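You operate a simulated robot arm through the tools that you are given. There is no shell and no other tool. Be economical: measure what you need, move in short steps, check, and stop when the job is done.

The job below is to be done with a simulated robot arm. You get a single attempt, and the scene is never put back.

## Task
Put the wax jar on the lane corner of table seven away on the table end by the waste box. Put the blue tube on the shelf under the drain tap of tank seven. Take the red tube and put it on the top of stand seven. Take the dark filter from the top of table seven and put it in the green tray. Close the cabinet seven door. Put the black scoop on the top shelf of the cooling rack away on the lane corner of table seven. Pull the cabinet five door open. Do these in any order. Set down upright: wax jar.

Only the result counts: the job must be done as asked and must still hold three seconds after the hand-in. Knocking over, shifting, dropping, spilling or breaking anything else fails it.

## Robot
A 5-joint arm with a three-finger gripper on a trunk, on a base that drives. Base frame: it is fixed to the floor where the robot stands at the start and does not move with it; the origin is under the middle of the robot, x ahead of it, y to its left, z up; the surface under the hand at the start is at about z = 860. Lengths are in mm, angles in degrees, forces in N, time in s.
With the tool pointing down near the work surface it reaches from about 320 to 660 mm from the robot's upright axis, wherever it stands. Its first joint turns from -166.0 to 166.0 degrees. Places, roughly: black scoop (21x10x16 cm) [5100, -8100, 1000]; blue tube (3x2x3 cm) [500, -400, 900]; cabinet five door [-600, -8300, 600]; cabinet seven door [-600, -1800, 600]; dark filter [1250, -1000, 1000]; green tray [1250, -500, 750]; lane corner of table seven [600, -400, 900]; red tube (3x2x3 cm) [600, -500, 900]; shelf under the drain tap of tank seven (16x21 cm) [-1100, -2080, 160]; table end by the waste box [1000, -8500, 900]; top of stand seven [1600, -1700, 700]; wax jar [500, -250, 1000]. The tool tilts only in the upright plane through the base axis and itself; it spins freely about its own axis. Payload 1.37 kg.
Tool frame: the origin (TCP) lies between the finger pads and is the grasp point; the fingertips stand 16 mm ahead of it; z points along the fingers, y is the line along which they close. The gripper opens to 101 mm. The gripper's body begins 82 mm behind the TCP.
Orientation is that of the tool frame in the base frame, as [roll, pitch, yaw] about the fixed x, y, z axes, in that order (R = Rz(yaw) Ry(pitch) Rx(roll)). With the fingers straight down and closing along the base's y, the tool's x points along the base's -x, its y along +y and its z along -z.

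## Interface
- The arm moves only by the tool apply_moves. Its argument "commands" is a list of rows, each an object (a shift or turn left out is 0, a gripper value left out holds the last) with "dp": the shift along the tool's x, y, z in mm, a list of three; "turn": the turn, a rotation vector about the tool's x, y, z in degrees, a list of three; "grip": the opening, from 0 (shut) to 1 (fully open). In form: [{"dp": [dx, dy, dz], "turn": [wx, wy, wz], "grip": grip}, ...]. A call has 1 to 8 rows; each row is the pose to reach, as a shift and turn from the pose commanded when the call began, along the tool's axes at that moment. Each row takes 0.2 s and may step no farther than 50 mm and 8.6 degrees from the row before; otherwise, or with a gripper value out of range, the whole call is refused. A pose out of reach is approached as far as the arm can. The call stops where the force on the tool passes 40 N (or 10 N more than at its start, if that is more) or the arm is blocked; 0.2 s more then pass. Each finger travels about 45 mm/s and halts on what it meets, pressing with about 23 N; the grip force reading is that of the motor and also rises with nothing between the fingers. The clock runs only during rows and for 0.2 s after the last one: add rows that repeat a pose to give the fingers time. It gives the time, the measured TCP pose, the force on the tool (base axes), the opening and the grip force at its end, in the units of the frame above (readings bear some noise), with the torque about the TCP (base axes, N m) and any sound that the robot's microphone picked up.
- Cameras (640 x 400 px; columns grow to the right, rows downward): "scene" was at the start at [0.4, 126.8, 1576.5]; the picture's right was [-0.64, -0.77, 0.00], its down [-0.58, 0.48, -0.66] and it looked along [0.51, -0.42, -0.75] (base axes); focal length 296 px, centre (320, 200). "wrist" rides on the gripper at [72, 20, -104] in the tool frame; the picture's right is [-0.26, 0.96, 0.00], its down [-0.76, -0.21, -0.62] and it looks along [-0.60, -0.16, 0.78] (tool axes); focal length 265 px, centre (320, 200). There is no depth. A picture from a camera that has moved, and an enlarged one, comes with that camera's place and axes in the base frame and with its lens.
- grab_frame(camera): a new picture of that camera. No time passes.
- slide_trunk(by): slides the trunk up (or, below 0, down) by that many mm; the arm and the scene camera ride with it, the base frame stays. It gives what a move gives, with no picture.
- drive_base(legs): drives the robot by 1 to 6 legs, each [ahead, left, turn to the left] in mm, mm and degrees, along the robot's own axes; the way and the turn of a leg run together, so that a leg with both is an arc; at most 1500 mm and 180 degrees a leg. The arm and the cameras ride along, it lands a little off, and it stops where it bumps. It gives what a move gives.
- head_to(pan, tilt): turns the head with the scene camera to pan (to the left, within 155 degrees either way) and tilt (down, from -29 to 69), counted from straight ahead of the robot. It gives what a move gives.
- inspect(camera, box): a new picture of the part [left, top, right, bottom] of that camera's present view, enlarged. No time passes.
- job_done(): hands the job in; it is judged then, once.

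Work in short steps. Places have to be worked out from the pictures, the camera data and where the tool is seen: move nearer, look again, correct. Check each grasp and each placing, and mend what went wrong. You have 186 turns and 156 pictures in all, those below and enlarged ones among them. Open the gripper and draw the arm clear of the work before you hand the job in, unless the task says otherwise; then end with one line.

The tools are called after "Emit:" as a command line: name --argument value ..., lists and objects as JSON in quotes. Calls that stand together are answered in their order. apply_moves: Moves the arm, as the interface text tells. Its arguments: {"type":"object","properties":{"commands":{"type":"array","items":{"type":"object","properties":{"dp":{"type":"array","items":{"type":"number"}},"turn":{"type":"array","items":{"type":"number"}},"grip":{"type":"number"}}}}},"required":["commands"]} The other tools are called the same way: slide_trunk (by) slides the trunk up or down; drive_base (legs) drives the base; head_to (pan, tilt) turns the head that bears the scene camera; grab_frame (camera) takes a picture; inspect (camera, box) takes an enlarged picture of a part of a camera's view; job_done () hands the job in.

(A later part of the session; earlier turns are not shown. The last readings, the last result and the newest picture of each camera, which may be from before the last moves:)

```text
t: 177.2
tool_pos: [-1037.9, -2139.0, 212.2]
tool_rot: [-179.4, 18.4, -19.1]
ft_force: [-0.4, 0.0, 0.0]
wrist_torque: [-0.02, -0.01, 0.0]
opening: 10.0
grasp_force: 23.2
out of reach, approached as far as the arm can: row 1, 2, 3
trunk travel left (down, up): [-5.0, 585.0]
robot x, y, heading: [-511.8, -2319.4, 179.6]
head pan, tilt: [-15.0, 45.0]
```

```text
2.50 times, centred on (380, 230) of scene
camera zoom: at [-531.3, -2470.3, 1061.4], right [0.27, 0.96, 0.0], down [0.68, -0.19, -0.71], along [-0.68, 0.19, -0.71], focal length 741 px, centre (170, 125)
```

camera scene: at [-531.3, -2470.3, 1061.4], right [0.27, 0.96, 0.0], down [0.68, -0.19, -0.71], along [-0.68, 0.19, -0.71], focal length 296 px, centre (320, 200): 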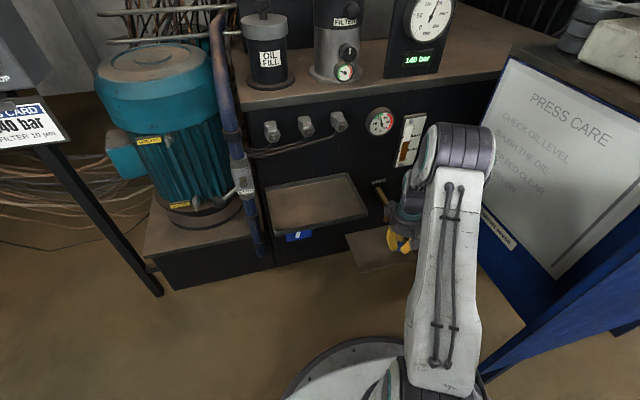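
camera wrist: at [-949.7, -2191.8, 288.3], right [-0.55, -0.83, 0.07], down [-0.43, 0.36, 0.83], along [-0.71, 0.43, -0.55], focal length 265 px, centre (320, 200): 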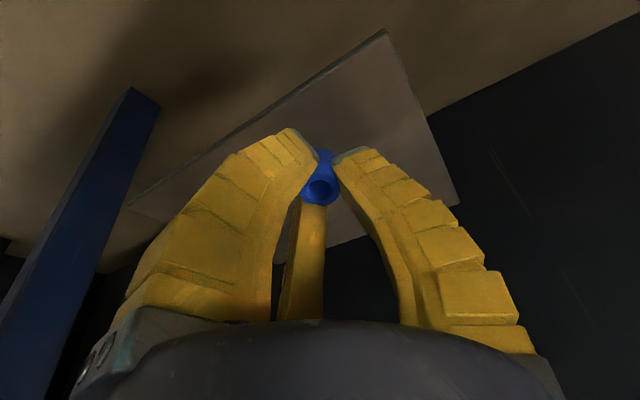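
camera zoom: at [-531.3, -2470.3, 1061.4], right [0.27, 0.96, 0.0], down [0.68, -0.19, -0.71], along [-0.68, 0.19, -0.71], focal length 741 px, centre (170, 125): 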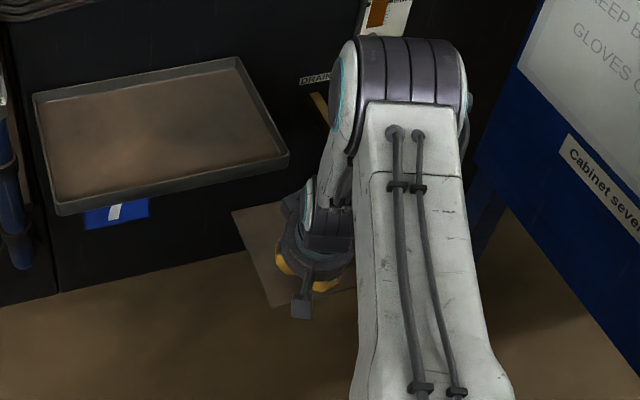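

Shelf z≈165; tube is ~20 mm above it. I lower vertically in small steps watching the force.

Emit:
apply_moves --commands '[{"dp": [3.1, 0, 9.5]}, {"dp": [4.4, 0, 13.3]}, {"dp": [5, 0, 15.2]}, {"dp": [5.6, 0, 17]}, {"dp": [5.6, 0, 17]}]'

```text
t: 178.4
tool_pos: [-1038.9, -2138.7, 194.8]
tool_rot: [-179.4, 18.3, -18.9]
ft_force: [0.3, -0.3, 0.0]
wrist_torque: [0.0, -0.02, -0.02]
opening: 10.1
grasp_force: 23.2
trunk travel left (down, up): [-5.0, 585.0]
robot x, y, heading: [-511.0, -2318.0, 179.6]
head pan, tilt: [-15.0, 45.0]
```

Emit:
apply_moves --commands '[{"dp": [0.6, 0, 2]}, {"dp": [1.2, 0, 4]}, {"dp": [1.9, 0, 6]}, {"dp": [1.9, 0, 6]}]'

Emit:
inspect --camera "wrist" --box '[230, 60, 430, 240]'

```text
t: 179.4
tool_pos: [-1039.4, -2138.5, 189.0]
tool_rot: [-179.5, 18.8, -19.1]
ft_force: [-0.9, 1.0, 16.4]
wrist_torque: [0.04, -0.01, 0.0]
opening: 15.3
grasp_force: 23.3
trunk travel left (down, up): [-5.0, 585.0]
robot x, y, heading: [-511.8, -2318.5, 179.4]
head pan, tilt: [-15.0, 45.0]
```

```text
2.22 times, centred on (330, 150) of wrist
camera zoom: at [-951.0, -2191.5, 265.8], right [-0.55, -0.83, 0.08], down [-0.42, 0.36, 0.83], along [-0.72, 0.43, -0.55], focal length 590 px, centre (298, 311)
```

zoom: 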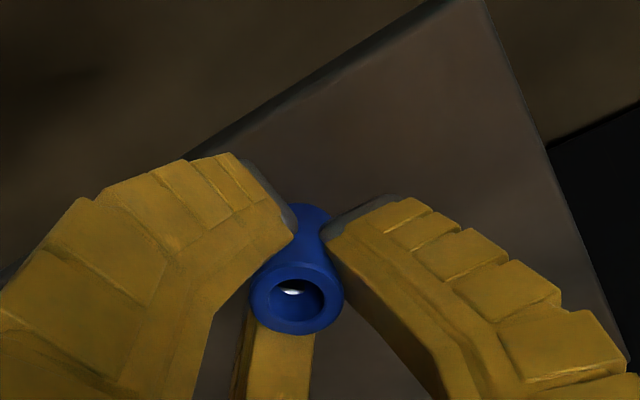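

Contact made (16 N). Back off 1 mm and open; the 19° lean is well within self-righting.

Emit:
apply_moves --commands '[{"dp": [0, 0, -0.7]}, {"dp": [0, 0, -0.7], "grip": 0.45}, {"dp": [0, 0, -0.7]}, {"dp": [0, 0, -0.7]}, {"dp": [0, 0, -0.7]}, {"dp": [0, 0, -0.7]}]'

Emit:
inspect --camera "wrist" --box '[200, 30, 460, 240]'

```text
t: 180.8
tool_pos: [-1037.3, -2138.1, 189.6]
tool_rot: [-179.4, 18.4, -19.0]
ft_force: [-4.1, -2.9, 9.8]
wrist_torque: [-0.03, -0.15, -0.02]
opening: 48.4
grasp_force: 0.0
trunk travel left (down, up): [-5.0, 585.0]
robot x, y, heading: [-510.2, -2316.7, 179.4]
head pan, tilt: [-15.0, 45.0]
```

```text
1.90 times, centred on (330, 135) of wrist
camera zoom: at [-949.4, -2191.7, 265.5], right [-0.55, -0.83, 0.07], down [-0.43, 0.36, 0.83], along [-0.71, 0.43, -0.55], focal length 506 px, centre (301, 324)
```

zoom: 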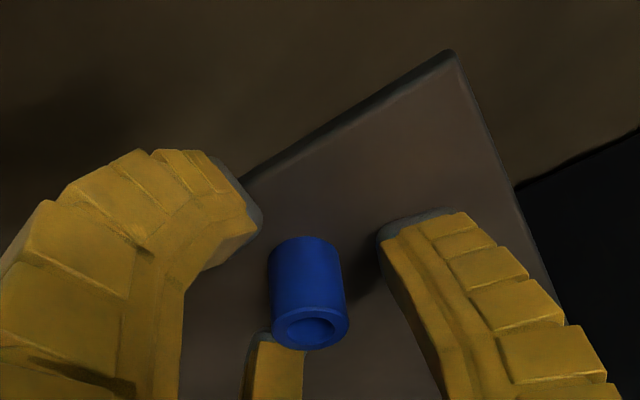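

The tube is free and standing. I retract along the tool axis.

Emit:
apply_moves --commands '[{"dp": [0, 0, -15]}, {"dp": [0, 0, -40]}, {"dp": [10, 0, -80]}, {"dp": [40, 0, -115]}, {"dp": [75, 0, -145]}]'

Emit:
grab_frame --camera "wrist"

Emit:
grab_frame --camera "scene"

```text
t: 182.0
tool_pos: [-928.9, -2180.3, 303.1]
tool_rot: [-179.3, 18.4, -19.0]
ft_force: [0.9, 0.5, -0.6]
wrist_torque: [0.0, 0.03, -0.02]
opening: 49.6
grasp_force: 3.1
out of reach, approached as far as the arm can: row 3, 4, 5
trunk travel left (down, up): [-5.0, 585.0]
robot x, y, heading: [-509.0, -2319.8, 179.5]
head pan, tilt: [-15.0, 45.0]
```

```text
83 pictures are left
camera wrist: at [-840.3, -2232.6, 378.7], right [-0.55, -0.83, 0.07], down [-0.43, 0.36, 0.83], along [-0.71, 0.43, -0.55], focal length 265 px, centre (320, 200)
```

wrist: 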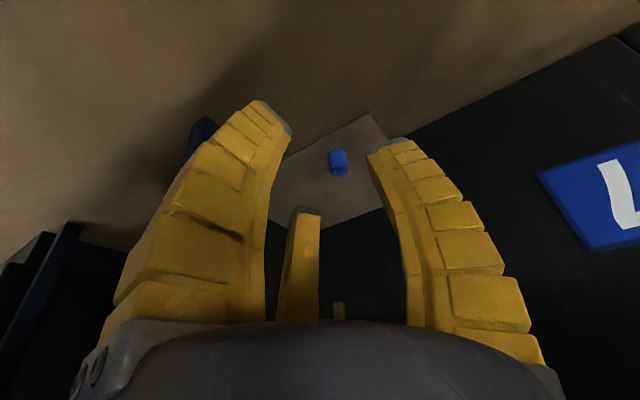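

```text
82 pictures are left
camera scene: at [-531.4, -2470.2, 1061.4], right [0.27, 0.96, 0.0], down [0.68, -0.19, -0.71], along [-0.68, 0.19, -0.71], focal length 296 px, centre (320, 200)
```

scene: 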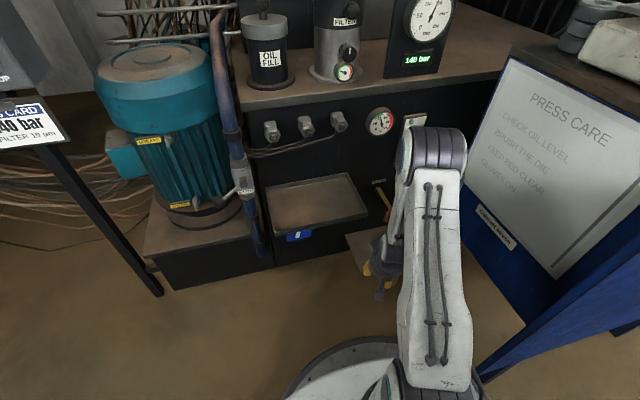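

Tube stands on the shelf. I pull the hand back toward the robot, level it, then raise the trunk.

Emit:
apply_moves --commands '[{"dp": [18, 0, -30], "grip": 0.0}, {"dp": [36, 0, -60]}, {"dp": [54, 0, -95]}, {"dp": [72, 0, -130]}, {"dp": [72, 0, -140], "turn": [0, 6, 0]}, {"dp": [72, 0, -150], "turn": [0, 12, 0]}, {"dp": [72, 0, -160], "turn": [0, 18, 0]}]'

Emit:
drive_base --legs '[[-270, 0, 0.5]]'

Emit:
slide_trunk --by 400

Emit:
head_to --pan -45 --tilt 35

Emit:
grab_frame --camera "scene"

Emit:
grab_frame --camera "wrist"

```text
t: 183.6
tool_pos: [-816.8, -2218.1, 431.7]
tool_rot: [180.0, 0.3, -19.1]
ft_force: [-0.3, -0.3, -0.9]
wrist_torque: [-0.04, -0.03, 0.01]
opening: 0.2
grasp_force: 23.0
out of reach, approached as far as the arm can: row 2, 3, 4, 5
trunk travel left (down, up): [-5.0, 585.0]
robot x, y, heading: [-509.7, -2317.6, 179.2]
head pan, tilt: [-15.0, 45.0]
```

```text
t: 185.6
tool_pos: [-548.5, -2222.1, 431.1]
tool_rot: [-180.0, 0.4, -18.4]
ft_force: [0.5, 0.4, -0.3]
wrist_torque: [0.0, 0.01, -0.01]
opening: 0.0
grasp_force: 23.2
trunk travel left (down, up): [-5.0, 585.0]
robot x, y, heading: [-244.4, -2317.8, -179.9]
head pan, tilt: [-15.0, 45.0]
```

```text
t: 189.4
tool_pos: [-548.1, -2221.6, 831.0]
tool_rot: [-180.0, 0.3, -18.4]
ft_force: [0.3, -0.4, -0.4]
wrist_torque: [0.02, -0.01, -0.01]
opening: 0.0
grasp_force: 22.7
trunk travel left (down, up): [-405.0, 185.0]
robot x, y, heading: [-242.9, -2319.9, -179.7]
head pan, tilt: [-15.0, 45.0]
```

```text
t: 190.3
tool_pos: [-548.1, -2222.3, 832.1]
tool_rot: [179.9, 0.5, -18.3]
ft_force: [-0.4, 0.5, -0.1]
wrist_torque: [0.01, -0.04, 0.0]
opening: 0.0
grasp_force: 22.7
trunk travel left (down, up): [-405.0, 185.0]
robot x, y, heading: [-243.6, -2314.4, -180.1]
head pan, tilt: [-45.0, 35.0]
```

```text
81 pictures are left
camera scene: at [-243.8, -2430.2, 1476.2], right [0.71, 0.71, 0.0], down [0.41, -0.4, -0.82], along [-0.58, 0.58, -0.57], focal length 296 px, centre (320, 200)
```

scene: 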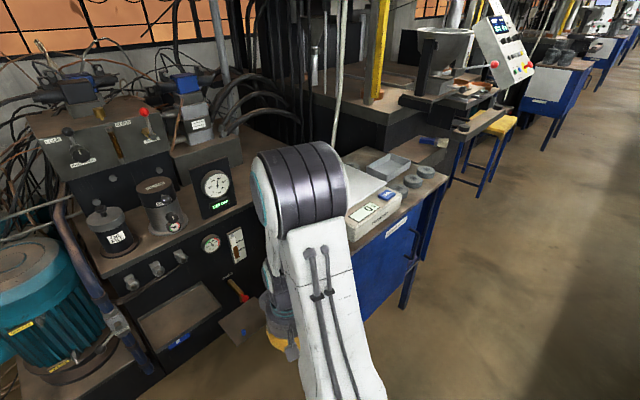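

```text
80 pictures are left
camera wrist: at [-485.9, -2264.5, 935.3], right [-0.56, -0.83, 0.0], down [-0.65, 0.43, 0.63], along [-0.52, 0.35, -0.78], focal length 265 px, centre (320, 200)
```

wrist: 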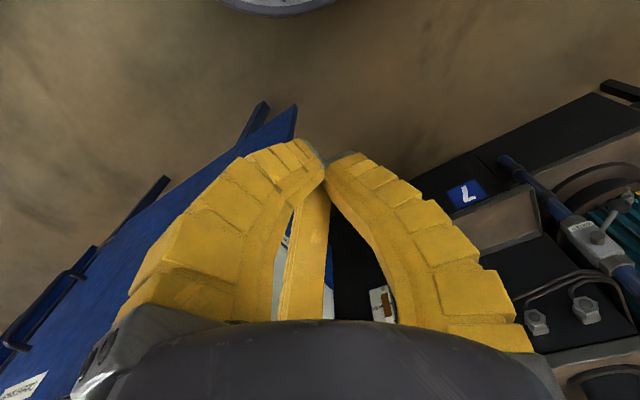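

Door's −y edge is around (−612,−2105). I align the hand radially, tilt 20° outward, then approach the edge.

Emit:
apply_moves --commands '[{"turn": [0, 0, 4.5]}, {"turn": [0, 0, 9]}]'

Emit:
apply_moves --commands '[{"turn": [0, -7, 0]}, {"turn": [0, -14, 0]}, {"turn": [0, -20, 0]}]'

Emit:
grab_frame --camera "wrist"

```text
t: 190.9
tool_pos: [-548.1, -2222.9, 831.0]
tool_rot: [-180.0, 0.4, -27.3]
ft_force: [-0.1, -0.8, -0.3]
wrist_torque: [0.01, 0.0, -0.04]
opening: 0.0
grasp_force: 23.2
trunk travel left (down, up): [-405.0, 185.0]
robot x, y, heading: [-240.1, -2319.6, -179.9]
head pan, tilt: [-45.0, 35.0]
```

```text
t: 191.7
tool_pos: [-598.1, -2188.4, 847.1]
tool_rot: [178.7, 20.3, -27.4]
ft_force: [0.5, -0.7, -0.4]
wrist_torque: [0.05, 0.01, -0.02]
opening: 0.0
grasp_force: 22.9
out of reach, approached as far as the arm can: row 1, 2, 3
trunk travel left (down, up): [-405.0, 185.0]
robot x, y, heading: [-241.4, -2318.3, -180.0]
head pan, tilt: [-45.0, 35.0]
```

```text
79 pictures are left
camera wrist: at [-514.2, -2252.2, 920.5], right [-0.66, -0.75, 0.11], down [-0.34, 0.42, 0.84], along [-0.67, 0.51, -0.53], focal length 265 px, centre (320, 200)
```

wrist: 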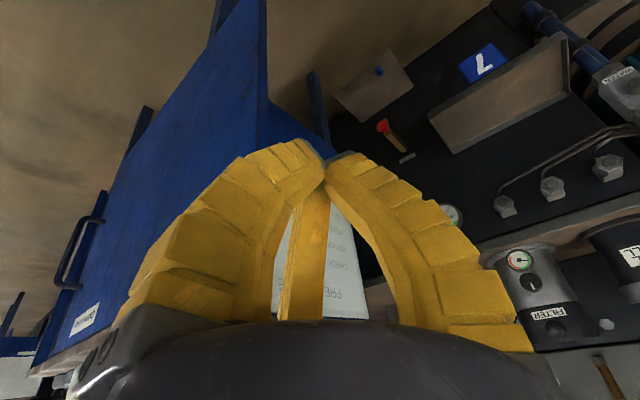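

The door edge is at x≈−612, y≈−2115…−2125. I bring the closed fingertips to (−612,−2155,765).

Emit:
apply_moves --commands '[{"dp": [1, -8, 40]}, {"dp": [2.5, -23, 75]}, {"dp": [2.5, -23, 86]}]'

Emit:
grab_frame --camera "wrist"

Emit:
inspect --camera "scene" --box '[220, 140, 460, 400]'

```text
t: 192.5
tool_pos: [-611.9, -2154.5, 765.3]
tool_rot: [-179.9, 20.4, -27.4]
ft_force: [-0.6, 0.2, -0.1]
wrist_torque: [-0.02, -0.01, 0.0]
opening: 0.0
grasp_force: 23.1
trunk travel left (down, up): [-405.0, 185.0]
robot x, y, heading: [-244.0, -2322.4, -179.6]
head pan, tilt: [-45.0, 35.0]
```

```text
78 pictures are left
camera wrist: at [-529.3, -2221.7, 837.7], right [-0.66, -0.74, 0.09], down [-0.34, 0.41, 0.85], along [-0.66, 0.53, -0.53], focal length 265 px, centre (320, 200)
```

wrist: 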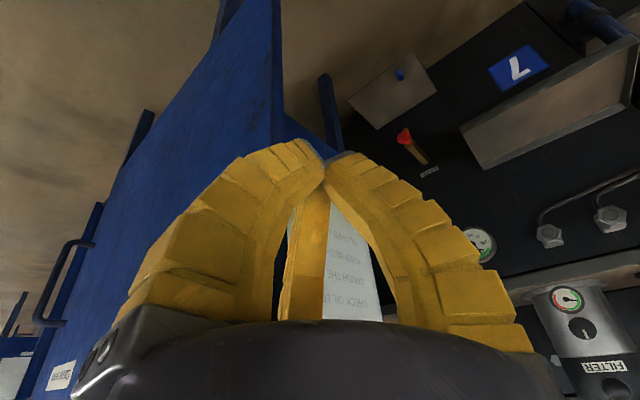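

```text
1.54 times, centred on (340, 270) of scene
camera zoom: at [-243.8, -2429.9, 1476.2], right [0.71, 0.71, 0.0], down [0.41, -0.4, -0.82], along [-0.58, 0.58, -0.57], focal length 456 px, centre (289, 92)
```

zoom: 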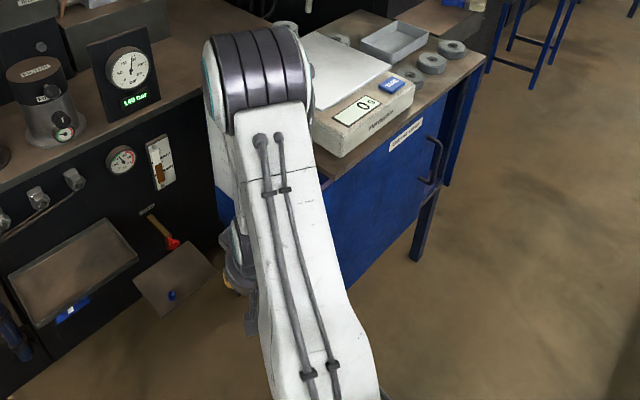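

The edge is just ahead of the fingers (~10–25 mm). I shift x by +6 and push toward +y a bit, checking force.

Emit:
apply_moves --commands '[{"dp": [5, -3, -2]}, {"dp": [0.7, -11.6, 0]}, {"dp": [-3.6, -20.5, 1.6]}, {"dp": [-8, -29.4, 3.2]}, {"dp": [-12.3, -38.2, 4.8]}]'

Emit:
grab_frame --camera "wrist"

```text
t: 193.7
tool_pos: [-613.2, -2126.5, 765.2]
tool_rot: [-178.4, 20.4, -27.5]
ft_force: [2.0, -1.0, 0.6]
wrist_torque: [0.06, 0.05, -0.01]
opening: 0.0
grasp_force: 23.1
out of reach, approached as far as the arm can: row 3, 4, 5
trunk travel left (down, up): [-405.0, 185.0]
robot x, y, heading: [-243.1, -2317.5, -180.0]
head pan, tilt: [-45.0, 35.0]
```

```text
76 pictures are left
camera wrist: at [-532.4, -2194.6, 836.8], right [-0.67, -0.74, 0.07], down [-0.35, 0.4, 0.85], along [-0.65, 0.55, -0.52], focal length 265 px, centre (320, 200)
```

wrist: 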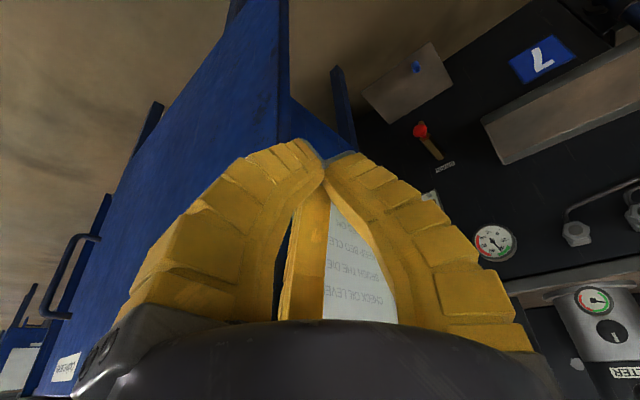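

The edge moved only slightly relative to the hand, suggesting the door is already sliding with it under low friction. I keep pushing +y, turning with the azimuth.

Emit:
apply_moves --commands '[{"dp": [-8.6, -17.8, 3.2], "turn": [0.8, 0, 2.2]}, {"dp": [-17.2, -35.5, 6.4], "turn": [1.6, 0, 4.4]}, {"dp": [-25.9, -53.3, 9.6], "turn": [2.3, 0, 6.4]}, {"dp": [-34.5, -71, 12.8], "turn": [3, 0, 8.2]}]'

Emit:
grab_frame --camera "wrist"

Emit:
inspect --camera "scene" --box '[220, 140, 460, 400]'

```text
t: 194.7
tool_pos: [-619.7, -2053.3, 764.7]
tool_rot: [-178.8, 20.3, -36.3]
ft_force: [0.6, -0.7, 0.6]
wrist_torque: [-0.01, 0.04, 0.01]
opening: 0.0
grasp_force: 22.8
out of reach, approached as far as the arm can: row 1, 2, 3, 4
trunk travel left (down, up): [-405.0, 185.0]
robot x, y, heading: [-243.7, -2318.1, -180.1]
head pan, tilt: [-45.0, 35.0]
```

```text
75 pictures are left
camera wrist: at [-549.4, -2133.4, 836.6], right [-0.78, -0.63, 0.07], down [-0.28, 0.45, 0.85], along [-0.56, 0.64, -0.52], focal length 265 px, centre (320, 200)
```

wrist: 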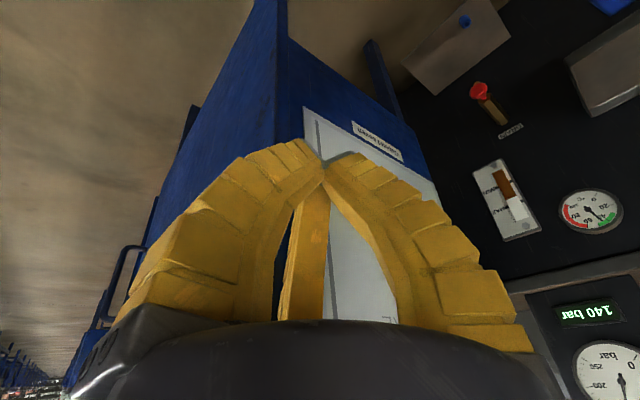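

```text
1.54 times, centred on (340, 270) of scene
camera zoom: at [-243.7, -2429.7, 1476.2], right [0.71, 0.71, 0.0], down [0.41, -0.41, -0.82], along [-0.58, 0.58, -0.57], focal length 456 px, centre (289, 92)
```

zoom: 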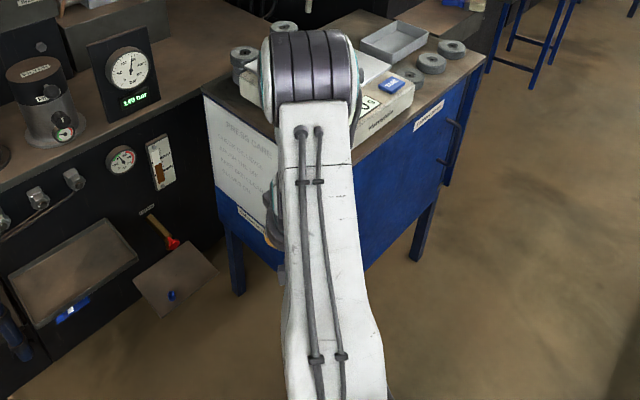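

The door handle moved with my push—it's sliding. I continue ~100 mm more.

Emit:
apply_moves --commands '[{"dp": [-8, -25, 4], "turn": [0.8, 0, 2.1]}, {"dp": [-22, -45, 9], "turn": [1.5, 0, 4.1]}, {"dp": [-36, -65, 14], "turn": [2.3, 0, 6.2]}, {"dp": [-49, -85, 19], "turn": [3, 0, 8.2]}]'

Emit:
inspect --camera "scene" --box '[220, 140, 460, 400]'

Emit:
grab_frame --camera "wrist"

```text
t: 195.8
tool_pos: [-622.4, -1971.8, 764.9]
tool_rot: [-178.7, 20.0, -43.8]
ft_force: [1.9, -22.9, 13.4]
wrist_torque: [1.39, 0.0, -0.2]
opening: 0.1
grasp_force: 23.3
out of reach, approached as far as the arm can: row 1, 2, 3, 4
trunk travel left (down, up): [-405.0, 185.0]
robot x, y, heading: [-242.4, -2316.7, -179.6]
head pan, tilt: [-45.0, 35.0]
stopped in row 4: the force on the tool passed its limit at 41 N (the readings are from after the stop); the commanded pose is now the measured one
```

```text
1.54 times, centred on (340, 270) of scene
camera zoom: at [-241.8, -2434.3, 1476.2], right [0.7, 0.71, 0.0], down [0.41, -0.4, -0.82], along [-0.58, 0.58, -0.57], focal length 456 px, centre (289, 92)
```

zoom: 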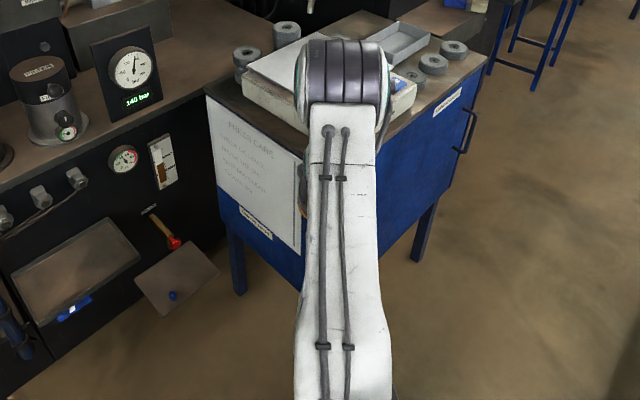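

```text
72 pictures are left
camera wrist: at [-562.9, -2059.9, 838.3], right [-0.85, -0.52, 0.07], down [-0.23, 0.48, 0.85], along [-0.47, 0.71, -0.53], focal length 265 px, centre (320, 200)
```

wrist: 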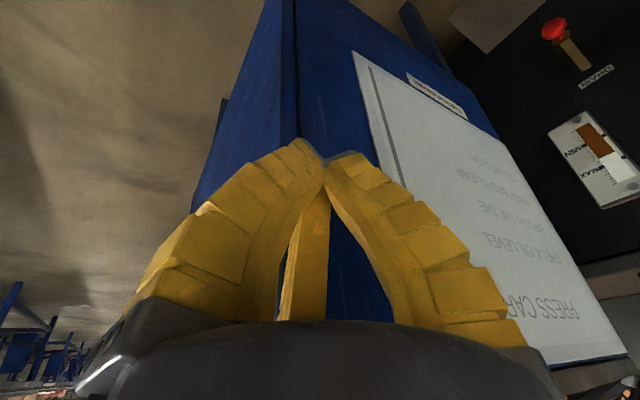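

Blocked at 41 N with the door edge flush with the cabinet side. I zoom to check the far end for any gap.

Emit:
inspect --camera "scene" --box '[380, 160, 450, 240]'

Emit:
inspect --camera "wrist" --box '[220, 60, 380, 180]'

```text
5.00 times, centred on (415, 200) of scene
camera zoom: at [-241.8, -2434.3, 1476.2], right [0.7, 0.71, 0.0], down [0.41, -0.4, -0.82], along [-0.58, 0.58, -0.57], focal length 1481 px, centre (-155, 200)
```

zoom: 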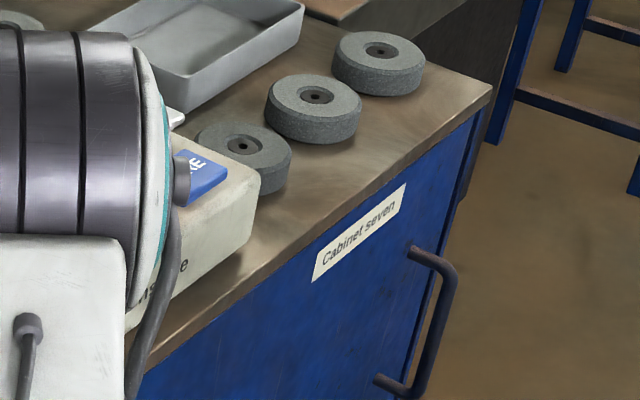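

```text
3.33 times, centred on (300, 120) of wrist
camera zoom: at [-562.9, -2059.9, 838.3], right [-0.85, -0.52, 0.07], down [-0.23, 0.48, 0.85], along [-0.47, 0.71, -0.53], focal length 885 px, centre (387, 467)
```

zoom: 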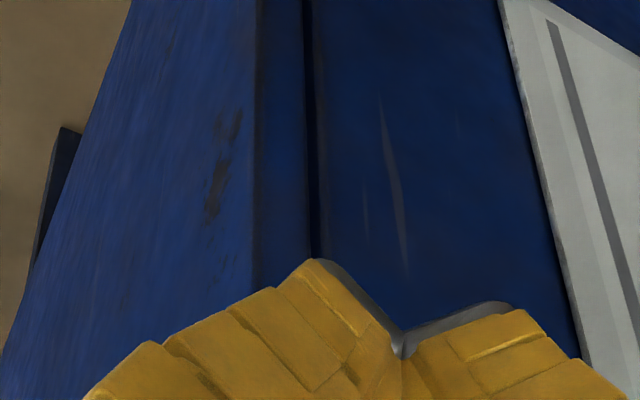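

The fingertip may be resting partly on the cabinet side. I back off, shift +x ~16 mm so it only bears on the door edge, and push again.

Emit:
apply_moves --commands '[{"dp": [8, 12, -3]}, {"dp": [19, 1, -6]}, {"dp": [14, -7, -5]}, {"dp": [8, -14, -4]}, {"dp": [2, -21, -2]}, {"dp": [-4, -28, -1]}]'

Emit:
inspect --camera "wrist" --box '[220, 60, 380, 180]'

Emit:
inspect --camera "scene" --box '[380, 160, 450, 240]'

```text
t: 197.0
tool_pos: [-605.6, -1969.4, 765.5]
tool_rot: [-178.0, 19.1, -43.4]
ft_force: [7.0, -20.0, 15.4]
wrist_torque: [1.24, 0.45, -0.05]
opening: 0.0
grasp_force: 23.3
out of reach, approached as far as the arm can: row 5
trunk travel left (down, up): [-405.0, 185.0]
robot x, y, heading: [-242.7, -2322.4, -179.5]
head pan, tilt: [-45.0, 35.0]
stopped in row 5: the force on the tool passed its limit at 45 N (the readings are from after the stop); the commanded pose is now the measured one
```

```text
3.33 times, centred on (300, 120) of wrist
camera zoom: at [-548.2, -2057.0, 839.0], right [-0.85, -0.52, 0.06], down [-0.24, 0.49, 0.84], along [-0.46, 0.7, -0.54], focal length 885 px, centre (387, 467)
```

zoom: 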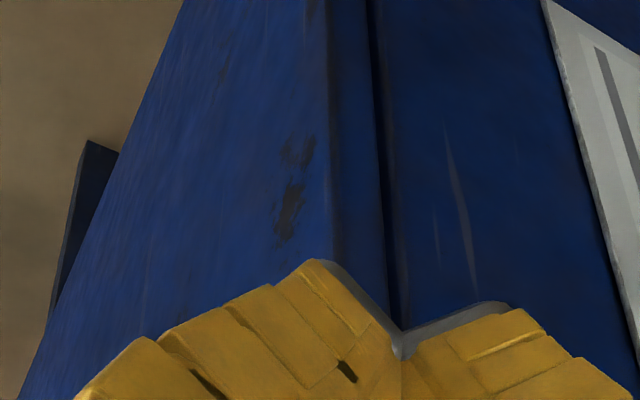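

```text
5.00 times, centred on (415, 200) of scene
camera zoom: at [-241.1, -2435.0, 1476.2], right [0.7, 0.71, 0.0], down [0.41, -0.4, -0.82], along [-0.58, 0.58, -0.57], focal length 1481 px, centre (-155, 200)
```

zoom: 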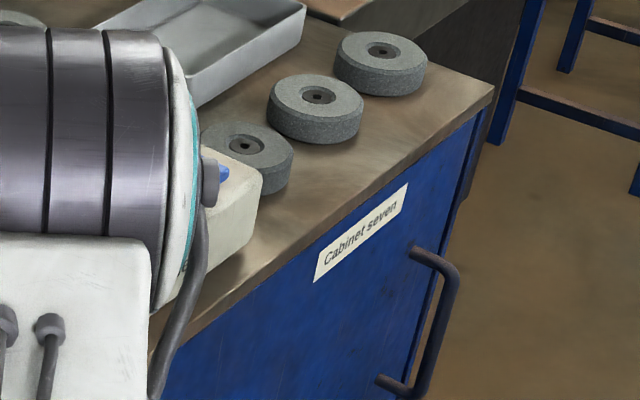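

Same stop position. One more push with the finger fully on the door edge (another +15 mm in x) to be certain.

Emit:
apply_moves --commands '[{"dp": [8, 8, -3]}, {"dp": [17, -3, -5]}, {"dp": [12, -10, -4]}, {"dp": [6, -17, -3]}, {"dp": [0, -24, -2]}, {"dp": [-6, -31, -1]}]'

Emit:
inspect --camera "wrist" --box '[220, 60, 380, 180]'

```text
t: 198.4
tool_pos: [-591.3, -1949.8, 766.5]
tool_rot: [-177.2, 18.5, -43.4]
ft_force: [7.8, -28.8, -1.0]
wrist_torque: [2.93, 0.77, 0.67]
opening: 0.0
grasp_force: 22.7
out of reach, approached as far as the arm can: row 5, 6
trunk travel left (down, up): [-405.0, 185.0]
robot x, y, heading: [-242.3, -2319.8, -179.3]
head pan, tilt: [-45.0, 35.0]
```

```text
3.33 times, centred on (300, 120) of wrist
camera zoom: at [-536.0, -2037.8, 841.1], right [-0.85, -0.52, 0.04], down [-0.25, 0.48, 0.84], along [-0.45, 0.71, -0.54], focal length 885 px, centre (387, 467)
```

zoom: 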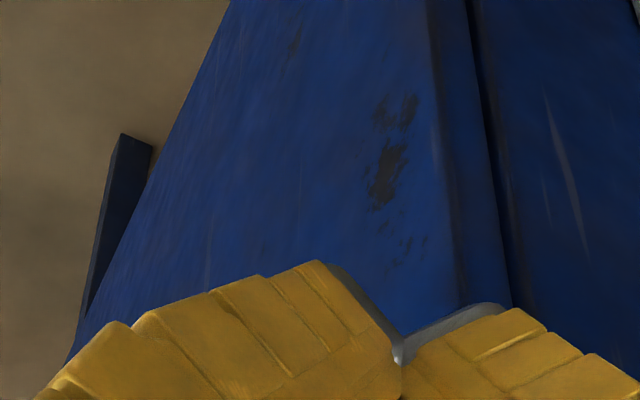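

I retract and view the cabinet to verify the door state.

Emit:
apply_moves --commands '[{"dp": [10, 25, -5]}, {"dp": [35, 45, -20]}, {"dp": [60, 65, -40]}, {"dp": [60, 65, -50], "turn": [0, 6, 0]}, {"dp": [60, 65, -60], "turn": [0, 12, 0]}, {"dp": [60, 65, -70], "turn": [0, 18, 0]}]'

Emit:
drive_base --legs '[[0, 100, 0]]'

Emit:
grab_frame --camera "wrist"

Emit:
head_to --pan -60 --tilt 35

Emit:
grab_frame --camera "scene"

```text
t: 199.8
tool_pos: [-582.6, -2045.5, 811.0]
tool_rot: [-180.0, 1.2, -44.3]
ft_force: [0.2, -0.3, 0.3]
wrist_torque: [0.0, 0.02, 0.0]
opening: 0.0
grasp_force: 22.8
out of reach, approached as far as the arm can: row 3, 4, 5
trunk travel left (down, up): [-405.0, 185.0]
robot x, y, heading: [-245.7, -2319.0, -179.5]
head pan, tilt: [-45.0, 35.0]
```

```text
t: 200.9
tool_pos: [-581.6, -2144.9, 811.2]
tool_rot: [179.9, 1.2, -44.3]
ft_force: [0.0, 0.0, 0.4]
wrist_torque: [0.01, -0.04, -0.02]
opening: 0.0
grasp_force: 23.6
trunk travel left (down, up): [-405.0, 185.0]
robot x, y, heading: [-241.6, -2419.5, -179.9]
head pan, tilt: [-45.0, 35.0]
```

```text
66 pictures are left
camera wrist: at [-542.5, -2211.9, 914.1], right [-0.86, -0.51, 0.01], down [-0.39, 0.67, 0.64], along [-0.33, 0.55, -0.77], focal length 265 px, centre (320, 200)
```

wrist: 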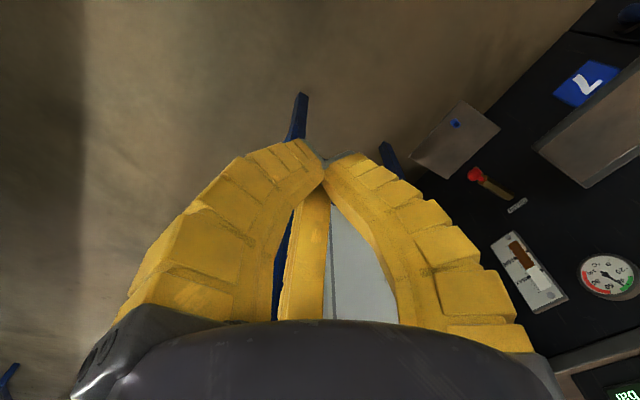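

```text
t: 201.7
tool_pos: [-582.3, -2145.2, 810.5]
tool_rot: [180.0, 1.1, -44.3]
ft_force: [0.4, 0.0, 0.4]
wrist_torque: [0.0, 0.02, 0.01]
opening: 0.0
grasp_force: 23.3
trunk travel left (down, up): [-405.0, 185.0]
robot x, y, heading: [-243.1, -2417.2, -179.6]
head pan, tilt: [-60.0, 35.0]
```

```text
65 pictures are left
camera scene: at [-224.8, -2516.9, 1476.2], right [0.86, 0.51, 0.0], down [0.29, -0.49, -0.82], along [-0.41, 0.71, -0.57], focal length 296 px, centre (320, 200)
```

scene: 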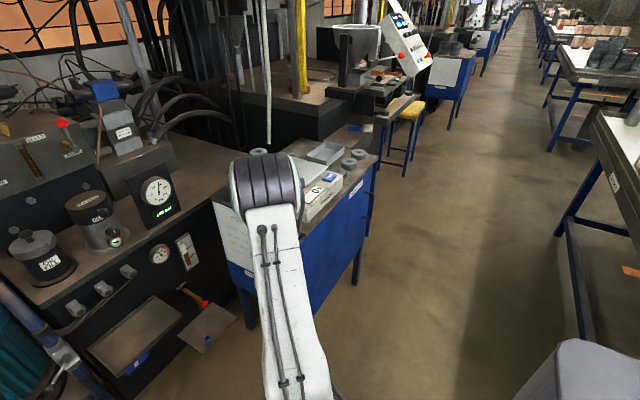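

I'll check the door again from the aisle. Now fold the arm to the travel pose and turn the base to heading 0.

Emit:
slide_trunk --by 120

Emit:
apply_moves --commands '[{"dp": [24, 24, -26], "turn": [0, 0, -5.5]}, {"dp": [48, 49, -52], "turn": [0, 0, -11]}, {"dp": [71, 73, -78], "turn": [0, 0, -16.5]}, {"dp": [95, 97, -105], "turn": [0, 0, -22]}, {"dp": [119, 122, -131], "turn": [0, 0, -27.5]}, {"dp": [142, 146, -157], "turn": [0, 0, -33]}, {"dp": [166, 171, -184], "turn": [0, 0, -38.5]}, {"dp": [190, 195, -210], "turn": [0, 0, -44], "grip": 1.0}]'

Emit:
drive_base --legs '[[0, 0, 90], [0, 0, 90], [90, 0, 0], [0, 1200, 0]]'

Emit:
head_to --pan -145 --tilt 40

Emit:
grab_frame --camera "scene"

```text
t: 203.2
tool_pos: [-580.5, -2145.2, 931.7]
tool_rot: [-180.0, 1.2, -44.3]
ft_force: [0.1, -0.6, 0.2]
wrist_torque: [0.0, -0.02, 0.0]
opening: 0.0
grasp_force: 23.4
trunk travel left (down, up): [-525.0, 65.0]
robot x, y, heading: [-244.6, -2418.0, -179.8]
head pan, tilt: [-60.0, 35.0]
```

```text
t: 205.0
tool_pos: [-579.8, -2419.9, 1137.8]
tool_rot: [180.0, 0.7, -0.4]
ft_force: [0.3, 0.1, -0.5]
wrist_torque: [0.02, -0.02, -0.02]
opening: 62.0
grasp_force: 2.3
trunk travel left (down, up): [-525.0, 65.0]
robot x, y, heading: [-240.0, -2421.9, -179.5]
head pan, tilt: [-60.0, 35.0]
```

```text
t: 219.4
tool_pos: [224.9, -1232.1, 1137.3]
tool_rot: [180.0, 0.8, 177.3]
ft_force: [0.6, 1.6, 0.0]
wrist_torque: [-0.01, -0.01, 0.01]
opening: 100.5
grasp_force: 0.0
trunk travel left (down, up): [-525.0, 65.0]
robot x, y, heading: [-115.1, -1216.3, -1.9]
head pan, tilt: [-60.0, 35.0]
```

```text
t: 221.0
tool_pos: [224.1, -1231.6, 1137.0]
tool_rot: [-179.9, 0.9, 177.3]
ft_force: [0.9, -0.2, -0.1]
wrist_torque: [0.0, -0.05, -0.02]
opening: 100.7
grasp_force: 0.0
trunk travel left (down, up): [-525.0, 65.0]
robot x, y, heading: [-111.9, -1217.4, -2.1]
head pan, tilt: [-145.0, 40.0]
```

```text
64 pictures are left
camera scene: at [-237.7, -1085.5, 1588.7], right [-0.54, 0.84, 0.0], down [0.54, 0.35, -0.77], along [-0.64, -0.42, -0.64], focal length 296 px, centre (320, 200)
```

scene: 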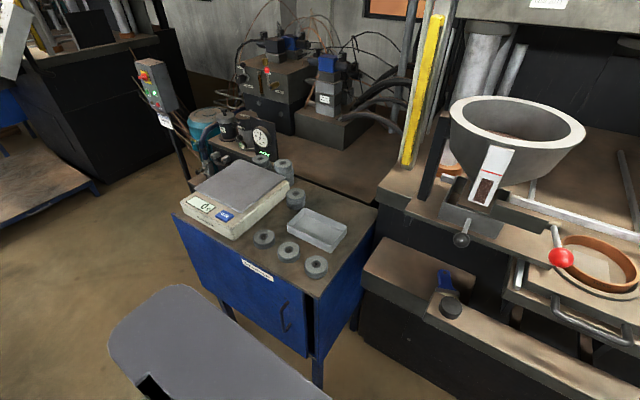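

Emit:
inspect --camera "scene" --box '[150, 190, 370, 390]'

```text
2.00 times, centred on (260, 290) of scene
camera zoom: at [-237.7, -1085.5, 1588.7], right [-0.54, 0.84, 0.0], down [0.54, 0.35, -0.77], along [-0.64, -0.42, -0.64], focal length 592 px, centre (440, 20)
```

zoom: 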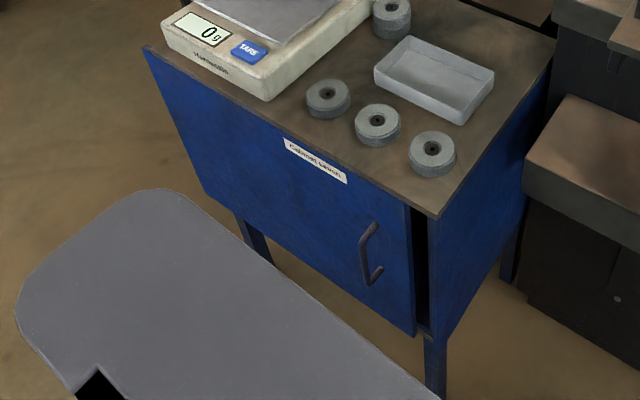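

A ~40 mm gap remains at the handle end; earlier pushes were blocked by the cabinet side. I'll go in front of the handle (≈(−573,−1436,712)) and push it toward +y.

Emit:
drive_base --legs '[[0, -250, 2], [0, 0, 90], [0, 0, 90]]'

Emit:
slide_trunk --by -170

Emit:
head_to --pan 0 --tilt 45

Emit:
grab_frame --camera "scene"

Emit:
grab_frame --camera "wrist"

```text
t: 230.4
tool_pos: [-456.3, -1459.2, 1137.2]
tool_rot: [180.0, 0.9, -2.1]
ft_force: [-0.2, 0.6, -0.7]
wrist_torque: [0.04, 0.03, 0.0]
opening: 100.7
grasp_force: 0.1
trunk travel left (down, up): [-525.0, 65.0]
robot x, y, heading: [-120.4, -1470.6, 178.7]
head pan, tilt: [-145.0, 40.0]
```

```text
t: 232.3
tool_pos: [-455.9, -1459.8, 967.0]
tool_rot: [-179.9, 0.9, -2.0]
ft_force: [-0.3, -0.5, 0.5]
wrist_torque: [-0.01, 0.02, -0.02]
opening: 100.6
grasp_force: 0.1
trunk travel left (down, up): [-355.0, 235.0]
robot x, y, heading: [-118.5, -1469.8, 178.6]
head pan, tilt: [-145.0, 40.0]
```

```text
t: 234.6
tool_pos: [-456.3, -1459.2, 967.0]
tool_rot: [-180.0, 1.0, -2.0]
ft_force: [-0.3, 0.8, 0.1]
wrist_torque: [-0.01, 0.02, -0.01]
opening: 100.5
grasp_force: 0.0
trunk travel left (down, up): [-355.0, 235.0]
robot x, y, heading: [-115.5, -1468.9, 178.9]
head pan, tilt: [0.0, 45.0]
```

```text
62 pictures are left
camera scene: at [-143.0, -1642.1, 1411.4], right [0.02, 1.0, 0.0], down [0.71, -0.02, -0.71], along [-0.71, 0.02, -0.71], focal length 296 px, centre (320, 200)
```

scene: 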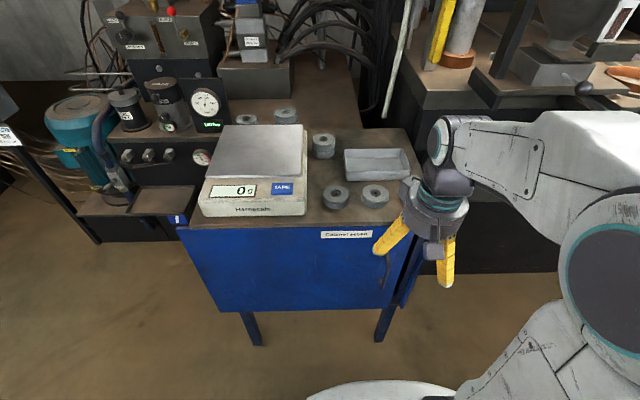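

```text
61 pictures are left
camera wrist: at [-383.3, -1482.3, 1070.2], right [-0.3, -0.95, 0.0], down [-0.74, 0.23, 0.63], along [-0.6, 0.18, -0.77], focal length 265 px, centre (320, 200)
```

wrist: 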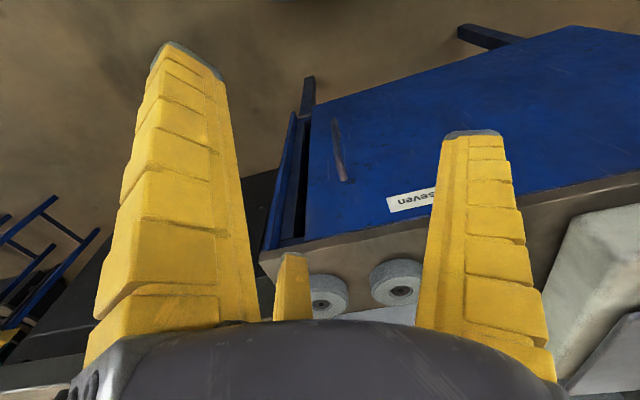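

Handle ≈(−573,−1460,715). I close the fingers, yaw to radial and tilt 20°, at a spot to the left of the handle.

Emit:
apply_moves --commands '[{"dp": [0, 20, 10], "turn": [0, 0, -3], "grip": 0.0}, {"dp": [0, 40, 30], "turn": [0, 0, -6]}, {"dp": [0, 42, 60], "turn": [0, 0, -6]}]'

Emit:
apply_moves --commands '[{"turn": [0, -7, 0]}, {"turn": [0, -14, 0]}, {"turn": [0, -20, 0]}, {"dp": [0, 0, 40], "turn": [0, -20, 0]}, {"dp": [-15, 0, 80], "turn": [0, -20, 0]}, {"dp": [-30, 0, 110], "turn": [0, -20, 0]}]'

Emit:
grab_frame --camera "wrist"

```text
t: 235.4
tool_pos: [-457.9, -1501.3, 906.1]
tool_rot: [180.0, 1.0, 4.1]
ft_force: [-0.4, 0.1, -0.6]
wrist_torque: [0.0, 0.01, 0.03]
opening: 35.1
grasp_force: 3.7
trunk travel left (down, up): [-355.0, 235.0]
robot x, y, heading: [-115.4, -1468.3, 178.5]
head pan, tilt: [0.0, 45.0]
```

```text
t: 236.8
tool_pos: [-502.6, -1499.8, 798.8]
tool_rot: [179.4, 20.7, 4.2]
ft_force: [0.3, 0.4, 0.8]
wrist_torque: [0.0, 0.01, -0.02]
opening: 0.0
grasp_force: 22.6
out of reach, approached as far as the arm can: row 3, 4, 5, 6
trunk travel left (down, up): [-355.0, 235.0]
robot x, y, heading: [-116.3, -1469.1, 178.5]
head pan, tilt: [0.0, 45.0]
```

```text
60 pictures are left
camera wrist: at [-396.4, -1511.3, 871.4], right [-0.17, -0.98, 0.1], down [-0.5, 0.18, 0.85], along [-0.85, 0.1, -0.52], focal length 265 px, centre (320, 200)
```

wrist: 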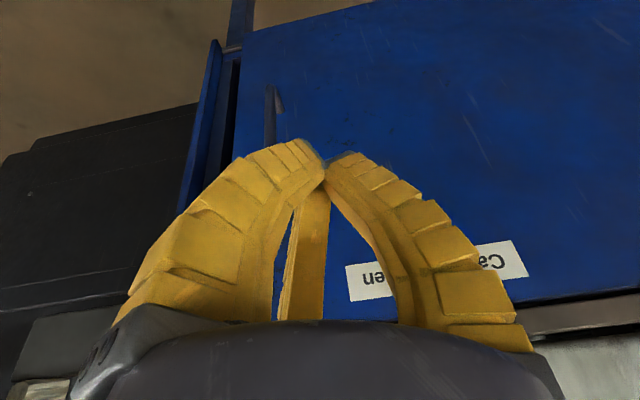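

Handle at y≈−1455. I bring the fingertips to (−570,−1495,715), just left of it.

Emit:
apply_moves --commands '[{"dp": [-10, -3, 34]}, {"dp": [-21, -6, 68]}, {"dp": [-32, -10, 102]}, {"dp": [-32, -10, 102]}]'

Emit:
grab_frame --camera "wrist"

```text
t: 237.8
tool_pos: [-567.8, -1493.4, 715.6]
tool_rot: [-179.9, 20.9, 4.1]
ft_force: [-0.3, -0.8, 0.1]
wrist_torque: [-0.02, -0.03, 0.04]
opening: 0.0
grasp_force: 23.0
trunk travel left (down, up): [-355.0, 235.0]
robot x, y, heading: [-115.8, -1469.3, 178.6]
head pan, tilt: [0.0, 45.0]
```

```text
59 pictures are left
camera wrist: at [-463.2, -1506.4, 787.5], right [-0.18, -0.98, 0.09], down [-0.5, 0.17, 0.85], along [-0.85, 0.11, -0.52], focal length 265 px, centre (320, 200)
```

wrist: 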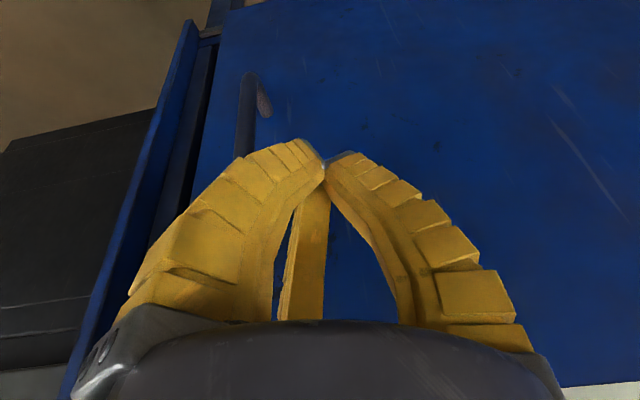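

Push +y along the handle until it stops.

Emit:
apply_moves --commands '[{"dp": [1, -20, 0]}, {"dp": [3, -40, -1]}, {"dp": [4, -60, -2]}, {"dp": [5.5, -80, -2]}, {"dp": [7, -100, -3]}]'

Emit:
grab_frame --camera "wrist"

```text
t: 239.0
tool_pos: [-570.6, -1432.3, 717.0]
tool_rot: [-176.2, 20.0, 5.3]
ft_force: [2.2, -17.0, 1.7]
wrist_torque: [0.45, 0.12, 0.22]
opening: 0.0
grasp_force: 23.0
out of reach, approached as far as the arm can: row 1, 2, 3, 4, 5
trunk travel left (down, up): [-355.0, 235.0]
robot x, y, heading: [-116.8, -1471.2, 178.7]
head pan, tilt: [0.0, 45.0]
stopped in row 5: the force on the tool passed its limit at 42 N (the readings are from after the stop); the commanded pose is now the measured one
```

```text
58 pictures are left
camera wrist: at [-465.4, -1449.9, 788.3], right [-0.18, -0.98, 0.03], down [-0.51, 0.12, 0.85], along [-0.84, 0.14, -0.52], focal length 265 px, centre (320, 200)
```

wrist: 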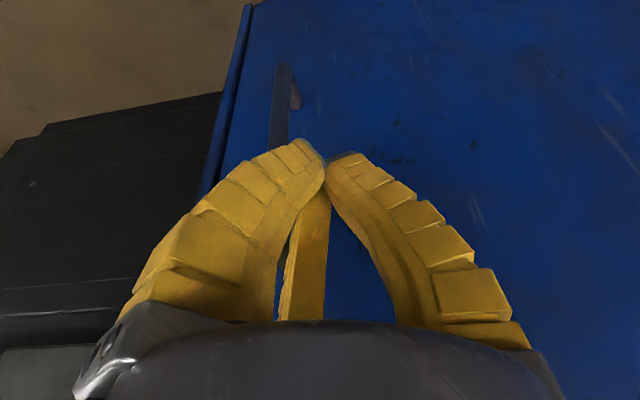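

The door now meets the post and is blocked: closed. I retract, restore the travel pose, and head for the wax jar.

Emit:
apply_moves --commands '[{"dp": [0, 20, 0]}, {"dp": [15, 25, -30]}, {"dp": [40, 25, -70]}, {"dp": [60, 20, -110]}, {"dp": [60, 10, -120], "turn": [0, 7, 0]}, {"dp": [60, 0, -130], "turn": [0, 14, 0]}, {"dp": [60, 0, -140], "turn": [0, 20, 0]}]'

Emit:
slide_trunk --by 170

Emit:
inspect --camera "scene" --box '[150, 180, 460, 360]'

```text
t: 240.6
tool_pos: [-465.5, -1427.6, 826.2]
tool_rot: [-179.8, 0.7, 3.7]
ft_force: [0.8, -0.8, -0.1]
wrist_torque: [0.02, 0.0, -0.01]
opening: 0.1
grasp_force: 23.1
out of reach, approached as far as the arm can: row 1, 2, 3, 4, 5, 6, 7
trunk travel left (down, up): [-355.0, 235.0]
robot x, y, heading: [-120.7, -1468.2, 178.9]
head pan, tilt: [0.0, 45.0]
```

```text
t: 242.6
tool_pos: [-466.0, -1428.6, 996.7]
tool_rot: [-179.7, 0.8, 3.7]
ft_force: [-0.5, 0.1, 0.6]
wrist_torque: [0.0, 0.03, -0.03]
opening: 0.0
grasp_force: 23.0
trunk travel left (down, up): [-525.0, 65.0]
robot x, y, heading: [-120.4, -1472.4, 178.7]
head pan, tilt: [0.0, 45.0]
```

```text
2.06 times, centred on (305, 270) of scene
camera zoom: at [-142.6, -1642.7, 1581.4], right [0.02, 1.0, 0.0], down [0.71, -0.01, -0.71], along [-0.71, 0.01, -0.71], focal length 612 px, centre (351, 56)
```

zoom: 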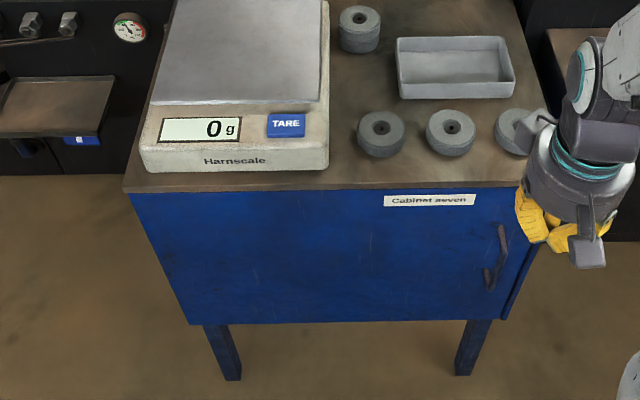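

Door confirmed closed. Raise hand and go to the jar.

Emit:
apply_moves --commands '[{"dp": [0, 0, -45], "grip": 1.0}, {"dp": [0, 15, -90]}, {"dp": [0, 30, -140]}]'

Emit:
drive_base --legs '[[0, 0, -90], [0, 0, -88.7], [0, 1260, 0], [110, 0, 0]]'

Emit:
grab_frame --camera "wrist"

```text
refused: row 3 steps farther than a row can; nothing moved
```

```text
t: 257.3
tool_pos: [336.8, -235.9, 996.3]
tool_rot: [-179.8, 0.9, -175.0]
ft_force: [-0.6, 1.3, -0.5]
wrist_torque: [0.02, 0.01, 0.01]
opening: 0.0
grasp_force: 23.0
trunk travel left (down, up): [-525.0, 65.0]
robot x, y, heading: [-11.3, -200.5, 0.2]
head pan, tilt: [0.0, 45.0]
```

```text
56 pictures are left
camera wrist: at [262.2, -223.1, 1100.0], right [0.18, 0.98, 0.0], down [0.76, -0.14, 0.63], along [0.62, -0.11, -0.78], focal length 265 px, centre (320, 200)
```

wrist: 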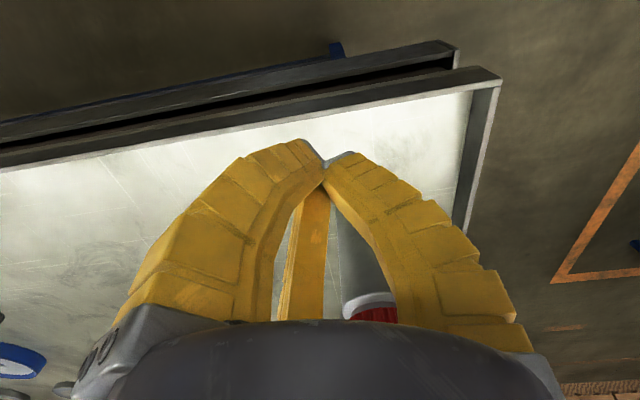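

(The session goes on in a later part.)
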